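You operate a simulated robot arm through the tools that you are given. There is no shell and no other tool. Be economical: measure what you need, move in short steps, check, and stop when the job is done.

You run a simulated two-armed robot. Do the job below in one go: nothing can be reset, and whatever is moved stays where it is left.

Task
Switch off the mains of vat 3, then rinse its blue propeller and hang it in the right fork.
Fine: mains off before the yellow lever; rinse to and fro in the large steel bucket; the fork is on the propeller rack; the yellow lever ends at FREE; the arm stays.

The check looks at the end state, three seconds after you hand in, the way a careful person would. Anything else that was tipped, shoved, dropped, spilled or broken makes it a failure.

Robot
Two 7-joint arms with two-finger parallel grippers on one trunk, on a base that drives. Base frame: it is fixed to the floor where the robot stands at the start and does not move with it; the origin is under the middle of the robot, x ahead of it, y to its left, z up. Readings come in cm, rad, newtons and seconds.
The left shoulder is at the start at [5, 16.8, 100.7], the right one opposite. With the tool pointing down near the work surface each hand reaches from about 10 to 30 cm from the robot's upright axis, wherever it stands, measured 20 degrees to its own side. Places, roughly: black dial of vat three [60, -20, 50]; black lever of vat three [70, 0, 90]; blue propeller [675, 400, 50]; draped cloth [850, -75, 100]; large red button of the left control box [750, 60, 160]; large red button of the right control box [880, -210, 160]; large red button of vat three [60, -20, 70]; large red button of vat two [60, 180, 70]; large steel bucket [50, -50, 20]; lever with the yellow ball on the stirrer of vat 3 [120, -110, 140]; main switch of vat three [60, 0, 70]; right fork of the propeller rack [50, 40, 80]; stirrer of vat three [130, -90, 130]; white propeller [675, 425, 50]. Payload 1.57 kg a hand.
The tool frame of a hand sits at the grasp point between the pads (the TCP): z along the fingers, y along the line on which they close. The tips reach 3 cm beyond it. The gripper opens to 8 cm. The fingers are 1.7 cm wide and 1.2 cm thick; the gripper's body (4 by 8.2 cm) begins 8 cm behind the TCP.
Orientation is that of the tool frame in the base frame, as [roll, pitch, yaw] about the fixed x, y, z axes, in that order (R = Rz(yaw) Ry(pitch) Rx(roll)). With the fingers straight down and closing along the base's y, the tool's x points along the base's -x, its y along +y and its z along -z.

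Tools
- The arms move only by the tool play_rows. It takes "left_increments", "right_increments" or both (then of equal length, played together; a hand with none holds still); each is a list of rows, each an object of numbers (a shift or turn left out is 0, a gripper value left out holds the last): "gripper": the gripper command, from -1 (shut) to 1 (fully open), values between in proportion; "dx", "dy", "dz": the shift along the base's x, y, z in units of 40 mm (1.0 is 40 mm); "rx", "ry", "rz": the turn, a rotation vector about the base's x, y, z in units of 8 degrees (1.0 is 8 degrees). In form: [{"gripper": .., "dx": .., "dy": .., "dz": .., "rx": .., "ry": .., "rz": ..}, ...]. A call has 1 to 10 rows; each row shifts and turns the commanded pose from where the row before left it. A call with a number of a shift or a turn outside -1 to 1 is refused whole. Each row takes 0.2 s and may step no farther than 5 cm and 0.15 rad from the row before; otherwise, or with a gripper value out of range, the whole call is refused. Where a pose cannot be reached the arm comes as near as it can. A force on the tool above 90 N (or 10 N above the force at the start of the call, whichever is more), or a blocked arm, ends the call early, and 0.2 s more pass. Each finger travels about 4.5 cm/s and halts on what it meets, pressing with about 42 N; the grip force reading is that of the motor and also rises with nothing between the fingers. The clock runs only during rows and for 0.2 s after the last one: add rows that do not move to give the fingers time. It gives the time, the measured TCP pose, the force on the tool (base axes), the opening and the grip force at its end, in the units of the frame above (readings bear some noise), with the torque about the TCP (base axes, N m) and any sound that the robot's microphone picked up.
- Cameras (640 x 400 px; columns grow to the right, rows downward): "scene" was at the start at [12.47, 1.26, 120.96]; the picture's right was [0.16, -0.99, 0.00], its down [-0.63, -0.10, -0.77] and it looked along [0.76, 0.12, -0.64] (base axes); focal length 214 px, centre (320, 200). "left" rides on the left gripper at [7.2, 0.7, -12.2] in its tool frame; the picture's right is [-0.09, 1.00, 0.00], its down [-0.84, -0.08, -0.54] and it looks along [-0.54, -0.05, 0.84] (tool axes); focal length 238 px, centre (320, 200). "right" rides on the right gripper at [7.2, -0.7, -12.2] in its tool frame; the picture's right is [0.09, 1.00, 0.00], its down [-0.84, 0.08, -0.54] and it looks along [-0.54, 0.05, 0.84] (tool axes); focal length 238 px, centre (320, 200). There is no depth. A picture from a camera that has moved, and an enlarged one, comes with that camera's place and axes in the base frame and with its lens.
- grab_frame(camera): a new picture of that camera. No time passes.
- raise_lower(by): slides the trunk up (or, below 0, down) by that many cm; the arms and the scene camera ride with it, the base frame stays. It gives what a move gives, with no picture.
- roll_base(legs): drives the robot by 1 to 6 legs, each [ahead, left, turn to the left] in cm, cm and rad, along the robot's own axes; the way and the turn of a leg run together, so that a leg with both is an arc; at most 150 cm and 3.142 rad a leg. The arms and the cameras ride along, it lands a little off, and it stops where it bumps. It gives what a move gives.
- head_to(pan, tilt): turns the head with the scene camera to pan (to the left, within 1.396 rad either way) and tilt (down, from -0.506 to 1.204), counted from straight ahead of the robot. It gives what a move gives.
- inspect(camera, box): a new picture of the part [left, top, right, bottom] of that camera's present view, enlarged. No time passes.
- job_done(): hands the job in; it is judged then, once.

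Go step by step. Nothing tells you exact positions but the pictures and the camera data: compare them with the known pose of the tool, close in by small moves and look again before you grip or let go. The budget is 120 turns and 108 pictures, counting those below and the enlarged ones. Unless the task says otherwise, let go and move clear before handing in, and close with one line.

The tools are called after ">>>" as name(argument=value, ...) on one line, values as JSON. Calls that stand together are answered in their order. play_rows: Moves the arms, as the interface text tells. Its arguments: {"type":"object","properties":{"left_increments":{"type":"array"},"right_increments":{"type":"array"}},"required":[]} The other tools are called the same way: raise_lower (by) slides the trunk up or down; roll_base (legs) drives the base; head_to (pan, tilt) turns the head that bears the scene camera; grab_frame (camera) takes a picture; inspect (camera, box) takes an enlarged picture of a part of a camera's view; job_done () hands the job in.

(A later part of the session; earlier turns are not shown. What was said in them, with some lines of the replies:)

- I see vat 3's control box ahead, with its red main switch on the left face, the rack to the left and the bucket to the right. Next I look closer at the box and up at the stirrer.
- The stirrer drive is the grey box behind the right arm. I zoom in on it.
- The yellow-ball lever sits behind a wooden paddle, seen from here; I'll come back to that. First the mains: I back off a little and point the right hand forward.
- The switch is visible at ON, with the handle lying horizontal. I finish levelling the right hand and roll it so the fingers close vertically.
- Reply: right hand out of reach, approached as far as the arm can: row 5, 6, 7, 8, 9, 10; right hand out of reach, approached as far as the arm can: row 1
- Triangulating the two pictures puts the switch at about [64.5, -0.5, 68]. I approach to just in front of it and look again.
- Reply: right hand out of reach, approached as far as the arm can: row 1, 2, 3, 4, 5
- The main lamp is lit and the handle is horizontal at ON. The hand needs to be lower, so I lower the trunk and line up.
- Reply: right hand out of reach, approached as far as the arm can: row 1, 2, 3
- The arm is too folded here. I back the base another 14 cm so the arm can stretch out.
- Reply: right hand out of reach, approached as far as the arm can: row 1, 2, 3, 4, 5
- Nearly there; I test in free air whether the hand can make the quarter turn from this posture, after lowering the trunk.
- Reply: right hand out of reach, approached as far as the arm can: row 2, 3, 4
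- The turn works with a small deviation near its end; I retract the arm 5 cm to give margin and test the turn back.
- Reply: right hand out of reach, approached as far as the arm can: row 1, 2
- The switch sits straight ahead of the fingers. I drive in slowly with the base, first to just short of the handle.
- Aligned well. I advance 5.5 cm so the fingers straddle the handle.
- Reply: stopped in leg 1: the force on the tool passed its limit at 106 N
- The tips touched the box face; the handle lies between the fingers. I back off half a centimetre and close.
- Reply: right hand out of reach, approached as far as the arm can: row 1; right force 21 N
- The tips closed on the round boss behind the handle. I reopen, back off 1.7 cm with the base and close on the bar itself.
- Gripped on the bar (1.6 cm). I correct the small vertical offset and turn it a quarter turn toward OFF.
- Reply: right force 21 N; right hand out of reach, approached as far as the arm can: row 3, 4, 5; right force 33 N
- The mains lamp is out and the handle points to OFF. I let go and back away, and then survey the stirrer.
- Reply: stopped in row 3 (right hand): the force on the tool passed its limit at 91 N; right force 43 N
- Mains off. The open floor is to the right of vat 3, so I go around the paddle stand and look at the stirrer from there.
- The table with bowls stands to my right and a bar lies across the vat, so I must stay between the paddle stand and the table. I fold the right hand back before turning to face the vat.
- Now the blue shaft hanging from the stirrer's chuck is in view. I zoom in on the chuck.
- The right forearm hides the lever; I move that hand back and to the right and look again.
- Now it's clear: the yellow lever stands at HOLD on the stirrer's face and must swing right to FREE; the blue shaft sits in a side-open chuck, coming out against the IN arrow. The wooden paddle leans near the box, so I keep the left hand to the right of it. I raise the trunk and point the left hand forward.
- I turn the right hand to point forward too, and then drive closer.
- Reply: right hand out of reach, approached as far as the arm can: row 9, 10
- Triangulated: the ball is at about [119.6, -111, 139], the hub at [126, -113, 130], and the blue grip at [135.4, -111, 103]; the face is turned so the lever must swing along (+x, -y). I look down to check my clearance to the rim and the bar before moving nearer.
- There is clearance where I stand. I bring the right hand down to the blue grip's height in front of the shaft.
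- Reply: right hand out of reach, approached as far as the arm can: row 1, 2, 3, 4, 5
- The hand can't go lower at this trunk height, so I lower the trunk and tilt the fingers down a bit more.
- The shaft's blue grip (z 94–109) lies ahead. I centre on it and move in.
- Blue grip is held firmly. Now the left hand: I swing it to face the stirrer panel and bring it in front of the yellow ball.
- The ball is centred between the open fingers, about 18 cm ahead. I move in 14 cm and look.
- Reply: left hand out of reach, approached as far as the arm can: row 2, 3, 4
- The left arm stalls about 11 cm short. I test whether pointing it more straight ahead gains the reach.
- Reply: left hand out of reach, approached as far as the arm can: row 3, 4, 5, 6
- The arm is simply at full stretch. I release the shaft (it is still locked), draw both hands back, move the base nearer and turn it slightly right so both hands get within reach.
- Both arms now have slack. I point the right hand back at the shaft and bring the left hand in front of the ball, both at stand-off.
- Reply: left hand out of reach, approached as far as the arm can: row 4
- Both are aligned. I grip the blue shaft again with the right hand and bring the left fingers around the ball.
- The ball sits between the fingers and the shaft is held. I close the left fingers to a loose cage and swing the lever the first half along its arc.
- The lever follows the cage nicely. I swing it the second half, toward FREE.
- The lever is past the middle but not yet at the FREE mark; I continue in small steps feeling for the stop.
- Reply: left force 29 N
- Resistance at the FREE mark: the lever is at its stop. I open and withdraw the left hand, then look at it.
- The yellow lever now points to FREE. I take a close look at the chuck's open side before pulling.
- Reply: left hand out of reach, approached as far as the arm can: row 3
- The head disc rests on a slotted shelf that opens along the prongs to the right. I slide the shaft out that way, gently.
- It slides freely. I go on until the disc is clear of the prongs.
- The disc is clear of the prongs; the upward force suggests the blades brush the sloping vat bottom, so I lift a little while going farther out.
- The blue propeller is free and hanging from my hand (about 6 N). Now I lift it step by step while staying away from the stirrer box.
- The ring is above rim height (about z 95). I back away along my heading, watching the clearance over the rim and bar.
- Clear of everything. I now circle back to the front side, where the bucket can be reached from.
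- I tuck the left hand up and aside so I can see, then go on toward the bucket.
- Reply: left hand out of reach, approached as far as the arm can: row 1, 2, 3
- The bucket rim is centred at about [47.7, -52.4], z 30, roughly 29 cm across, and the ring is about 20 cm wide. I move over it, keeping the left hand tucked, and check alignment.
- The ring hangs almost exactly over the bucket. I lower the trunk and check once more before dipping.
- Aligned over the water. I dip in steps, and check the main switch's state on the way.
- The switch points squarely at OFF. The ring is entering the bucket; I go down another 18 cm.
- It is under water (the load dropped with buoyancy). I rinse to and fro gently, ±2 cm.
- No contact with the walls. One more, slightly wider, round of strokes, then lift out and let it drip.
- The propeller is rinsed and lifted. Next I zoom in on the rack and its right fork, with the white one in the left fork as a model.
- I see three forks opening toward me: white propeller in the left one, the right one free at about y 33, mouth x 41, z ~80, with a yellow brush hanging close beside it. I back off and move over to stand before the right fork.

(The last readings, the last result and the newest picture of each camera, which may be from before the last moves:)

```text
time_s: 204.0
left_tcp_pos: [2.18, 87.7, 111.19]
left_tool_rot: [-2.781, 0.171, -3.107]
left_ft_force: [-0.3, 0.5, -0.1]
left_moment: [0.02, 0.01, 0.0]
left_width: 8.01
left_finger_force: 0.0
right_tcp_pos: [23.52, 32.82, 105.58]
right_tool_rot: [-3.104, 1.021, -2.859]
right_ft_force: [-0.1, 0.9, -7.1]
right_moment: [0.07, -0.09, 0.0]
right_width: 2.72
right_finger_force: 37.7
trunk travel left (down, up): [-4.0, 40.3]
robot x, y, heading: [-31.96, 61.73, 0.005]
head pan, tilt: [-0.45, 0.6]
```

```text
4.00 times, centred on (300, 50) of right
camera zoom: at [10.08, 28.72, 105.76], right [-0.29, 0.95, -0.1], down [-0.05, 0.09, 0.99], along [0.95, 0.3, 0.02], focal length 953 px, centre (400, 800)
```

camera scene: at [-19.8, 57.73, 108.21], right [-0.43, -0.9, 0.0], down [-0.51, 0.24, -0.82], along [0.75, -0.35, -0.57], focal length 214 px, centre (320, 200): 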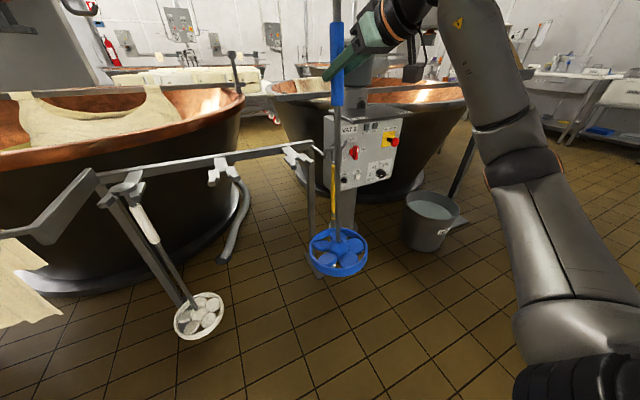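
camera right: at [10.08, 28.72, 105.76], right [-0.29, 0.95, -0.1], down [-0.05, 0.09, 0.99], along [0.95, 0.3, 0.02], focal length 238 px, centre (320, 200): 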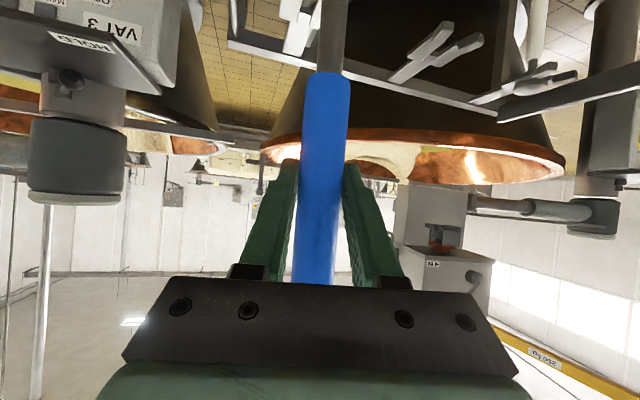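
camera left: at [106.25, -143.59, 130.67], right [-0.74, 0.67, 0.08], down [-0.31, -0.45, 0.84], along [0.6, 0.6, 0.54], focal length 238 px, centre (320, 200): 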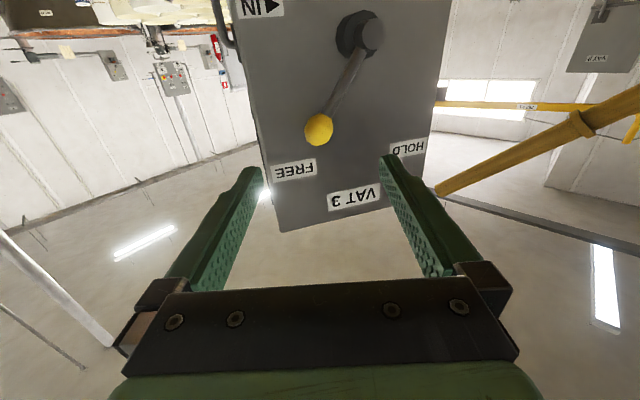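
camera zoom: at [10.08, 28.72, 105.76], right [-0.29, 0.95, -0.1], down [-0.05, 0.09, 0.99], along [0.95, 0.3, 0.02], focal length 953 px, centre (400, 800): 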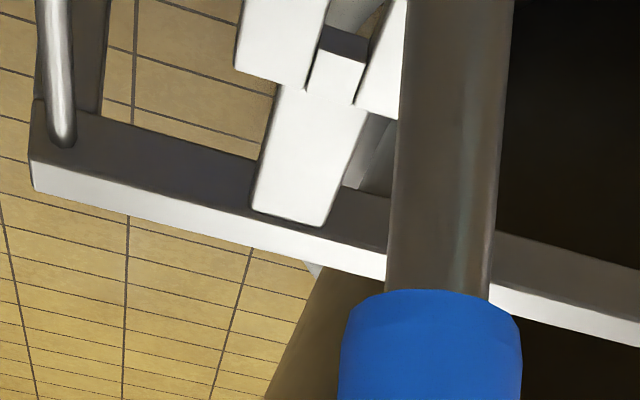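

Triangulated, the fork slot runs along x at y = 35.1, root at x = 47.2, top at z ≈ 77.5. I straighten the shaft, lower it so the disc is just above fork height, and look.

>>> play_rows(right_increments=[{"dz": -0.9, "ry": -0.25}, {"dz": -0.9, "ry": -0.25}, {"dz": -0.9}, {"dz": -0.9}, {"dz": -0.9}, {"dz": -0.9}, {"dz": -0.9}, {"dz": -0.9}, {"dz": -0.9, "dy": 0.3}, {"dy": 0.3}])

>>> head_to(pan=-0.45, tilt=0.5)

>>> inspect(camera="scene", box=[240, 120, 400, 280])

>>> grab_frame(camera="right")

```text
time_s: 206.2
left_tcp_pos: [2.15, 87.69, 111.11]
left_tool_rot: [-2.78, 0.168, -3.106]
left_ft_force: [-0.3, 0.3, 0.0]
left_moment: [0.01, 0.0, 0.03]
left_width: 8.02
left_finger_force: 0.0
right_tcp_pos: [23.54, 35.35, 73.07]
right_tool_rot: [-3.064, 1.089, -2.822]
right_ft_force: [-0.2, -0.3, -7.3]
right_moment: [0.0, 0.2, 0.03]
right_width: 2.71
right_finger_force: 37.9
trunk travel left (down, up): [-4.0, 40.3]
robot x, y, heading: [-32.06, 61.45, 0.008]
head pan, tilt: [-0.45, 0.6]
```

```text
time_s: 206.8
left_tcp_pos: [2.09, 87.76, 111.21]
left_tool_rot: [-2.779, 0.171, -3.106]
left_ft_force: [-0.5, -0.2, 0.8]
left_moment: [-0.02, -0.02, 0.0]
left_width: 8.0
left_finger_force: 0.1
right_tcp_pos: [23.67, 35.19, 73.06]
right_tool_rot: [-3.062, 1.087, -2.821]
right_ft_force: [0.2, 0.4, -6.7]
right_moment: [0.07, 0.11, 0.0]
right_width: 2.74
right_finger_force: 38.2
trunk travel left (down, up): [-4.0, 40.3]
robot x, y, heading: [-31.83, 61.86, 0.004]
head pan, tilt: [-0.45, 0.499]
```

```text
2.50 times, centred on (320, 200) of scene
camera zoom: at [-19.56, 57.62, 109.11], right [-0.43, -0.9, 0.0], down [-0.43, 0.21, -0.88], along [0.79, -0.38, -0.48], focal length 536 px, centre (320, 200)
```

zoom: 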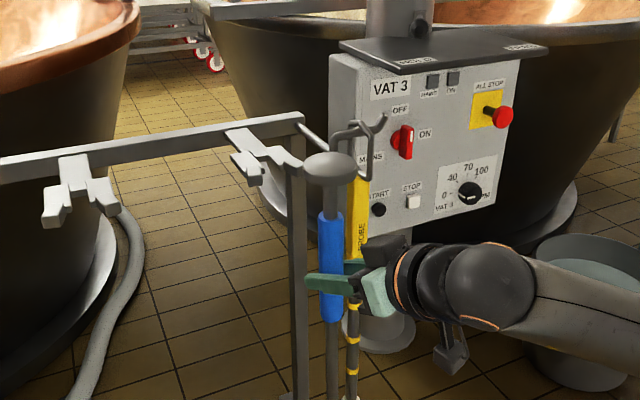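

```text
23 pictures are left
camera right: at [10.09, 31.08, 72.38], right [-0.29, 0.95, -0.12], down [-0.12, 0.09, 0.99], along [0.95, 0.3, 0.09], focal length 238 px, centre (320, 200)
```

right: 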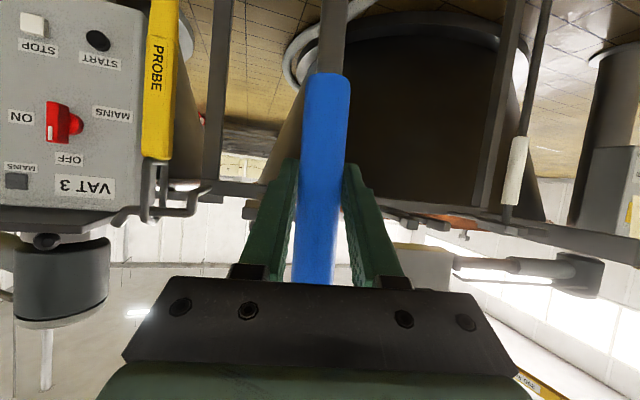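

The disc (bottom z ≈ 85) and neck are clear. I lower to just above the fork's raised tips and advance to just before the mouth.

>>> play_rows(right_increments=[{"dz": -0.5}, {"dz": -0.4}, {}])

>>> roll_base(legs=[[12, 0, 0]])

>>> inspect(camera="scene", box=[270, 150, 390, 230])

>>> grab_frame(camera="right")

```text
time_s: 207.7
left_tcp_pos: [2.1, 87.63, 111.11]
left_tool_rot: [-2.781, 0.169, -3.107]
left_ft_force: [0.1, 0.6, -0.1]
left_moment: [0.01, 0.02, 0.01]
left_width: 8.01
left_finger_force: 0.1
right_tcp_pos: [23.71, 35.2, 69.44]
right_tool_rot: [-3.064, 1.088, -2.823]
right_ft_force: [-0.3, 0.5, -7.2]
right_moment: [0.06, 0.16, -0.02]
right_width: 2.74
right_finger_force: 37.8
trunk travel left (down, up): [-4.0, 40.3]
robot x, y, heading: [-31.9, 61.96, 0.01]
head pan, tilt: [-0.45, 0.499]
```

```text
time_s: 208.9
left_tcp_pos: [14.11, 87.8, 111.14]
left_tool_rot: [-2.78, 0.169, -3.108]
left_ft_force: [-0.1, 0.0, 0.3]
left_moment: [0.05, 0.02, -0.01]
left_width: 8.0
left_finger_force: 0.0
right_tcp_pos: [35.41, 35.26, 69.5]
right_tool_rot: [-3.064, 1.087, -2.823]
right_ft_force: [0.6, -0.3, -8.0]
right_moment: [0.09, 0.14, 0.01]
right_width: 2.74
right_finger_force: 38.4
trunk travel left (down, up): [-4.0, 40.3]
robot x, y, heading: [-19.9, 62.04, 0.008]
head pan, tilt: [-0.45, 0.499]
```

```text
5.00 times, centred on (330, 190) of scene
camera zoom: at [-7.6, 57.69, 109.12], right [-0.43, -0.9, 0.0], down [-0.43, 0.21, -0.88], along [0.79, -0.38, -0.48], focal length 1072 px, centre (270, 250)
```

zoom: 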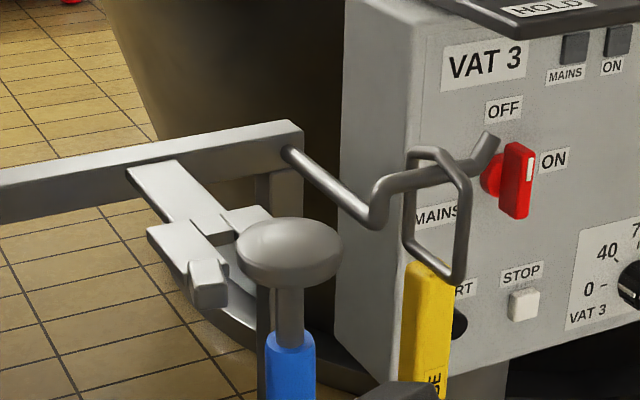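

```text
21 pictures are left
camera right: at [21.98, 31.19, 68.78], right [-0.29, 0.95, -0.12], down [-0.12, 0.09, 0.99], along [0.95, 0.3, 0.09], focal length 238 px, centre (320, 200)
```

right: 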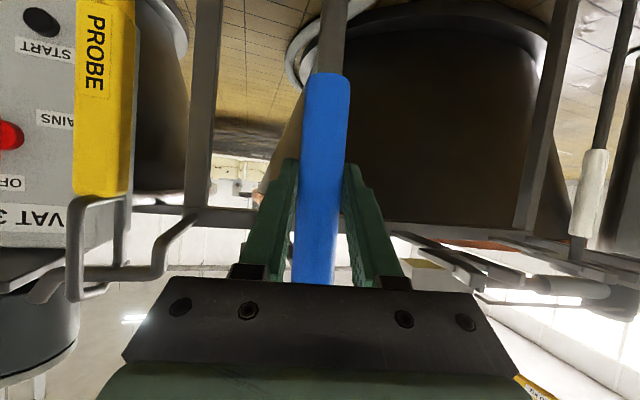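

The disc is just in front of and about 2 cm above the fork's raised tips. I fine-adjust (0.4 cm right, 1.4 cm lower) and move in 5.5 cm.

>>> play_rows(right_increments=[{"dy": -0.1, "dz": -0.35}, {"dx": 0.5}, {"dx": 0.5}, {"dx": 0.4}, {}])

>>> inspect(camera="scene", box=[270, 150, 390, 230])

```text
time_s: 210.1
left_tcp_pos: [14.04, 87.64, 111.22]
left_tool_rot: [-2.779, 0.167, -3.107]
left_ft_force: [-0.9, -0.1, -0.3]
left_moment: [-0.02, 0.01, -0.01]
left_width: 8.0
left_finger_force: 0.1
right_tcp_pos: [41.12, 35.03, 68.04]
right_tool_rot: [-3.064, 1.086, -2.822]
right_ft_force: [-0.8, 0.9, -7.6]
right_moment: [0.09, 0.12, 0.02]
right_width: 2.74
right_finger_force: 38.0
trunk travel left (down, up): [-4.0, 40.3]
robot x, y, heading: [-19.89, 61.6, 0.003]
head pan, tilt: [-0.45, 0.499]
```

```text
5.00 times, centred on (330, 190) of scene
camera zoom: at [-7.59, 57.69, 109.12], right [-0.43, -0.9, 0.0], down [-0.43, 0.21, -0.88], along [0.79, -0.38, -0.48], focal length 1072 px, centre (270, 250)
```

zoom: 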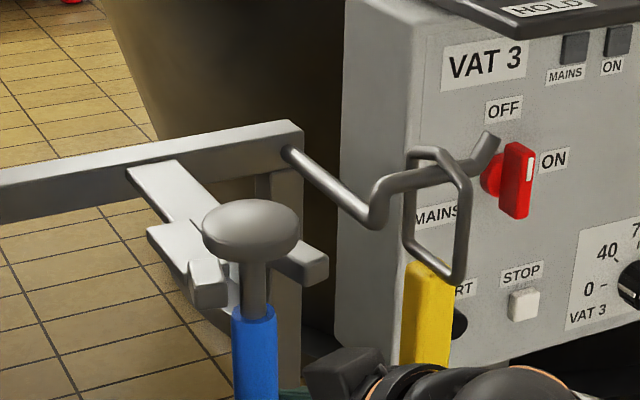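

Neck is centred between the tips, disc just above them, no contact. I move the remaining 4.7 cm in.

>>> play_rows(right_increments=[{"dx": 0.4, "dy": -0.03}, {"dx": 0.4}, {"dx": 0.37}, {}])

>>> inspect(camera="scene", box=[270, 150, 390, 230])

```text
time_s: 211.1
left_tcp_pos: [14.09, 87.74, 111.07]
left_tool_rot: [-2.781, 0.171, -3.109]
left_ft_force: [-0.4, 0.5, 0.4]
left_moment: [-0.01, -0.02, 0.01]
left_width: 8.0
left_finger_force: 0.1
right_tcp_pos: [45.7, 34.78, 68.0]
right_tool_rot: [-3.062, 1.086, -2.824]
right_ft_force: [-0.6, -1.8, -7.0]
right_moment: [0.27, 0.09, -0.04]
right_width: 2.74
right_finger_force: 37.7
trunk travel left (down, up): [-4.0, 40.3]
robot x, y, heading: [-19.56, 61.82, 0.003]
head pan, tilt: [-0.45, 0.499]
```

```text
5.00 times, centred on (330, 190) of scene
camera zoom: at [-7.6, 57.67, 109.12], right [-0.43, -0.9, 0.0], down [-0.43, 0.21, -0.88], along [0.79, -0.38, -0.48], focal length 1072 px, centre (270, 250)
```

zoom: 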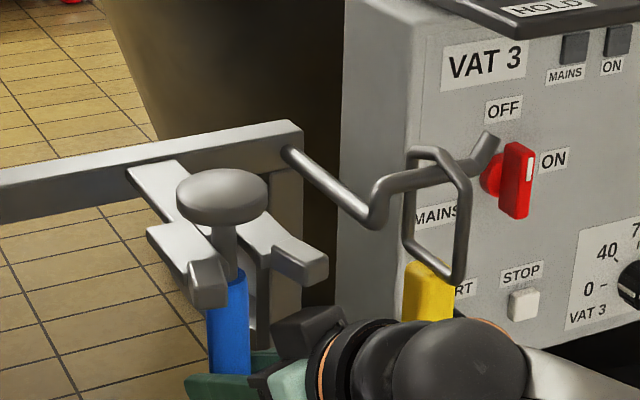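

In the slot. Now I lower gently until the disc rests on the prongs and the load comes off my hand.

>>> play_rows(right_increments=[{"dz": -0.25}, {"dz": -0.2}, {"dz": -0.15}, {}])

>>> inspect(camera="scene", box=[270, 150, 390, 230])

```text
time_s: 212.1
left_tcp_pos: [14.14, 87.65, 111.23]
left_tool_rot: [-2.779, 0.169, -3.107]
left_ft_force: [0.5, 0.6, 0.6]
left_moment: [-0.03, 0.01, -0.02]
left_width: 8.01
left_finger_force: 0.1
right_tcp_pos: [45.72, 34.71, 65.71]
right_tool_rot: [-3.064, 1.086, -2.826]
right_ft_force: [0.9, -5.3, -4.3]
right_moment: [0.73, 0.17, -0.05]
right_width: 2.74
right_finger_force: 38.2
trunk travel left (down, up): [-4.0, 40.3]
robot x, y, heading: [-20.03, 61.69, 0.007]
head pan, tilt: [-0.45, 0.499]
```

```text
5.00 times, centred on (330, 190) of scene
camera zoom: at [-7.61, 57.66, 109.12], right [-0.43, -0.9, 0.0], down [-0.43, 0.21, -0.88], along [0.79, -0.38, -0.48], focal length 1072 px, centre (270, 250)
```

zoom: 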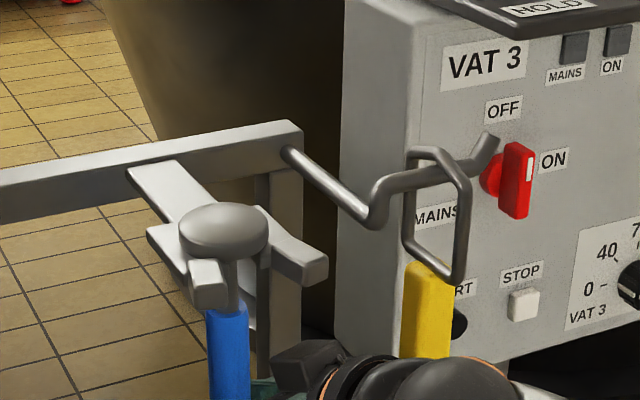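

>>> play_rows(right_increments=[{"dy": -0.08}, {"dz": -0.12}, {"dz": -0.12}, {}])

>>> inspect(camera="scene", box=[270, 150, 390, 230])

>>> grab_frame(camera="scene")

```text
time_s: 213.1
left_tcp_pos: [13.78, 87.83, 111.29]
left_tool_rot: [-2.779, 0.174, -3.108]
left_ft_force: [0.3, 0.6, -0.8]
left_moment: [0.01, -0.03, 0.03]
left_width: 8.01
left_finger_force: 0.0
right_tcp_pos: [45.85, 34.61, 65.72]
right_tool_rot: [-3.056, 1.103, -2.815]
right_ft_force: [-1.8, 3.4, 23.3]
right_moment: [0.3, 0.47, -0.01]
right_width: 2.78
right_finger_force: 37.8
trunk travel left (down, up): [-4.0, 40.3]
robot x, y, heading: [-20.03, 61.68, 0.004]
head pan, tilt: [-0.45, 0.499]
```

```text
5.00 times, centred on (330, 190) of scene
camera zoom: at [-7.88, 57.82, 109.2], right [-0.43, -0.9, 0.0], down [-0.43, 0.2, -0.88], along [0.79, -0.38, -0.48], focal length 1072 px, centre (270, 250)
```

zoom: 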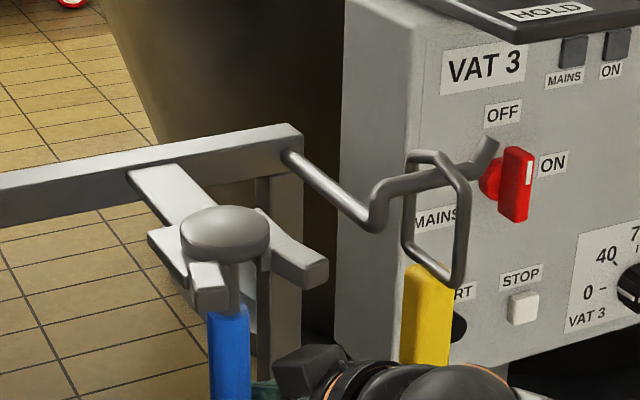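

```text
16 pictures are left
camera scene: at [-7.88, 57.82, 109.2], right [-0.43, -0.9, 0.0], down [-0.43, 0.2, -0.88], along [0.79, -0.38, -0.48], focal length 214 px, centre (320, 200)
```

scene: 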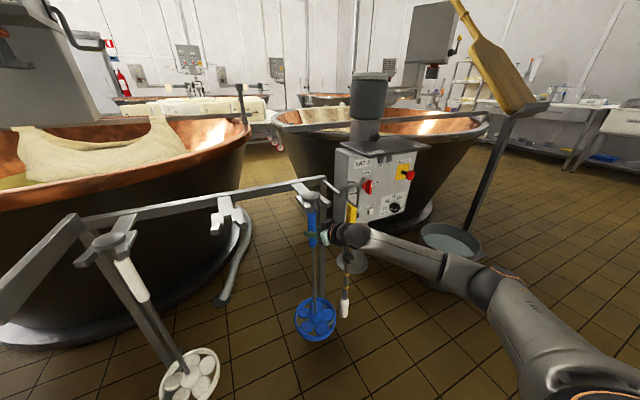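

The disc is seated on the prongs (load reversed). I relieve the pressure and open the fingers slowly.

>>> play_rows(right_increments=[{"dz": 0.17}, {}, {"gripper": -0.1}, {"gripper": 0.2}, {}, {}])

>>> inspect(camera="scene", box=[250, 150, 390, 350])

```text
time_s: 214.5
left_tcp_pos: [13.97, 87.75, 111.14]
left_tool_rot: [-2.781, 0.171, -3.109]
left_ft_force: [-0.4, 0.1, 0.0]
left_moment: [0.01, 0.0, 0.0]
left_width: 8.02
left_finger_force: 0.0
right_tcp_pos: [45.77, 34.56, 65.44]
right_tool_rot: [-3.063, 1.086, -2.823]
right_ft_force: [0.9, 0.1, -0.2]
right_moment: [-0.01, 0.0, -0.03]
right_width: 4.81
right_finger_force: 0.1
trunk travel left (down, up): [-4.0, 40.3]
robot x, y, heading: [-19.8, 61.59, 0.006]
head pan, tilt: [-0.45, 0.499]
```

```text
2.00 times, centred on (320, 250) of scene
camera zoom: at [-7.66, 57.72, 109.13], right [-0.43, -0.9, 0.0], down [-0.43, 0.21, -0.88], along [0.79, -0.38, -0.48], focal length 429 px, centre (320, 100)
```

zoom: 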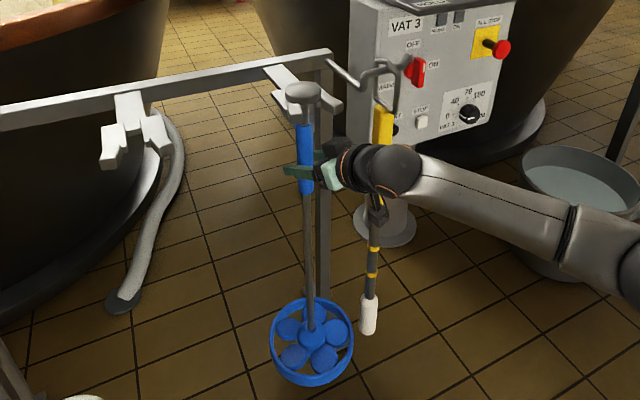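

It hangs by itself. I open fully and withdraw along the finger direction.

>>> play_rows(right_increments=[{"gripper": 1}, {}, {}, {"dx": -0.5, "dy": -0.15}, {"dx": -0.6, "dy": -0.18}, {"dx": -0.7, "dy": -0.2}, {"dx": -0.8, "dy": -0.2}, {"dx": -0.8}])

>>> grab_frame(camera="scene")

```text
time_s: 216.3
left_tcp_pos: [13.92, 87.89, 111.01]
left_tool_rot: [-2.78, 0.172, -3.108]
left_ft_force: [0.0, 0.0, 0.3]
left_moment: [-0.04, 0.01, 0.01]
left_width: 7.99
left_finger_force: 0.2
right_tcp_pos: [32.14, 31.58, 65.47]
right_tool_rot: [-3.062, 1.09, -2.822]
right_ft_force: [0.7, -0.3, -0.4]
right_moment: [0.03, 0.01, 0.01]
right_width: 8.02
right_finger_force: 0.0
trunk travel left (down, up): [-4.0, 40.3]
robot x, y, heading: [-19.99, 61.71, 0.007]
head pan, tilt: [-0.45, 0.499]
```

```text
14 pictures are left
camera scene: at [-7.65, 57.72, 109.13], right [-0.43, -0.9, 0.0], down [-0.43, 0.21, -0.88], along [0.79, -0.38, -0.48], focal length 214 px, centre (320, 200)
```

scene: 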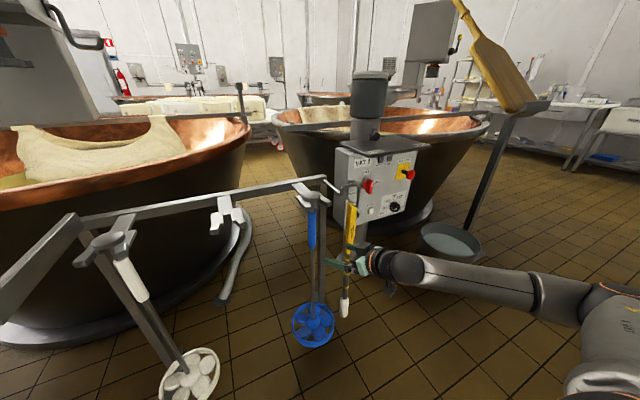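

Released and clear. I back the base away and take a final look at the propeller, the lever and the switch.

>>> roll_base(legs=[[-25, 0, 0]])

>>> inspect(camera="scene", box=[270, 130, 430, 330])

>>> inspect(camera="scene", box=[380, 0, 540, 120])

```text
time_s: 218.1
left_tcp_pos: [-10.95, 87.64, 111.23]
left_tool_rot: [-2.781, 0.169, -3.106]
left_ft_force: [0.1, -0.1, -0.6]
left_moment: [-0.01, 0.01, 0.01]
left_width: 7.99
left_finger_force: 0.1
right_tcp_pos: [7.27, 31.49, 65.49]
right_tool_rot: [-3.06, 1.088, -2.819]
right_ft_force: [-0.5, -1.2, -0.6]
right_moment: [0.0, -0.01, 0.04]
right_width: 7.99
right_finger_force: 0.1
trunk travel left (down, up): [-4.0, 40.3]
robot x, y, heading: [-44.8, 61.08, 0.009]
head pan, tilt: [-0.45, 0.499]
```

```text
2.00 times, centred on (350, 230) of scene
camera zoom: at [-32.44, 57.56, 109.13], right [-0.43, -0.9, 0.0], down [-0.43, 0.21, -0.88], along [0.79, -0.38, -0.48], focal length 429 px, centre (260, 140)
```

zoom: 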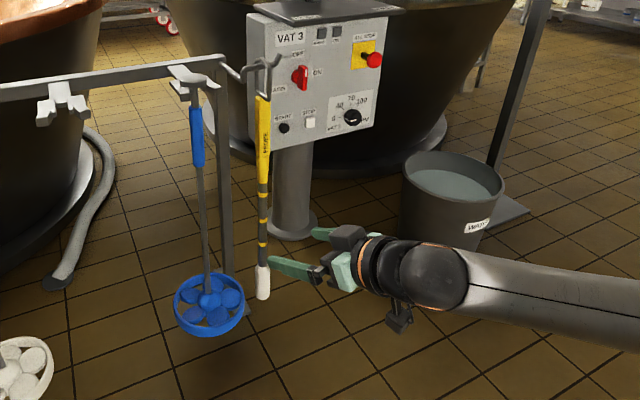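

```text
3.33 times, centred on (460, 60) of scene
camera zoom: at [-32.44, 57.56, 109.13], right [-0.43, -0.9, 0.0], down [-0.43, 0.21, -0.88], along [0.79, -0.38, -0.48], focal length 715 px, centre (-147, 667)
```

zoom: 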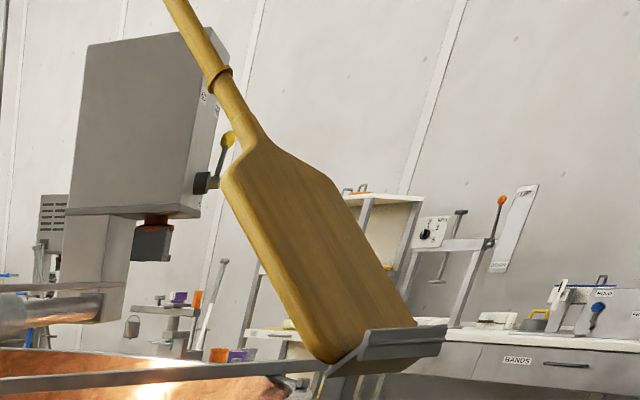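

The blue propeller hangs in the right fork, the mains is off, the yellow lever points to FREE, and the paddle, brush, bucket and stirrer arm are where they were. I hand in.

>>> job_done()

```text
The job is handed in.
```

The mains of vat 3 are off, and the blue propeller is rinsed and hanging in the right fork. The yellow lever is at FREE, and the stirrer arm was left where it was.
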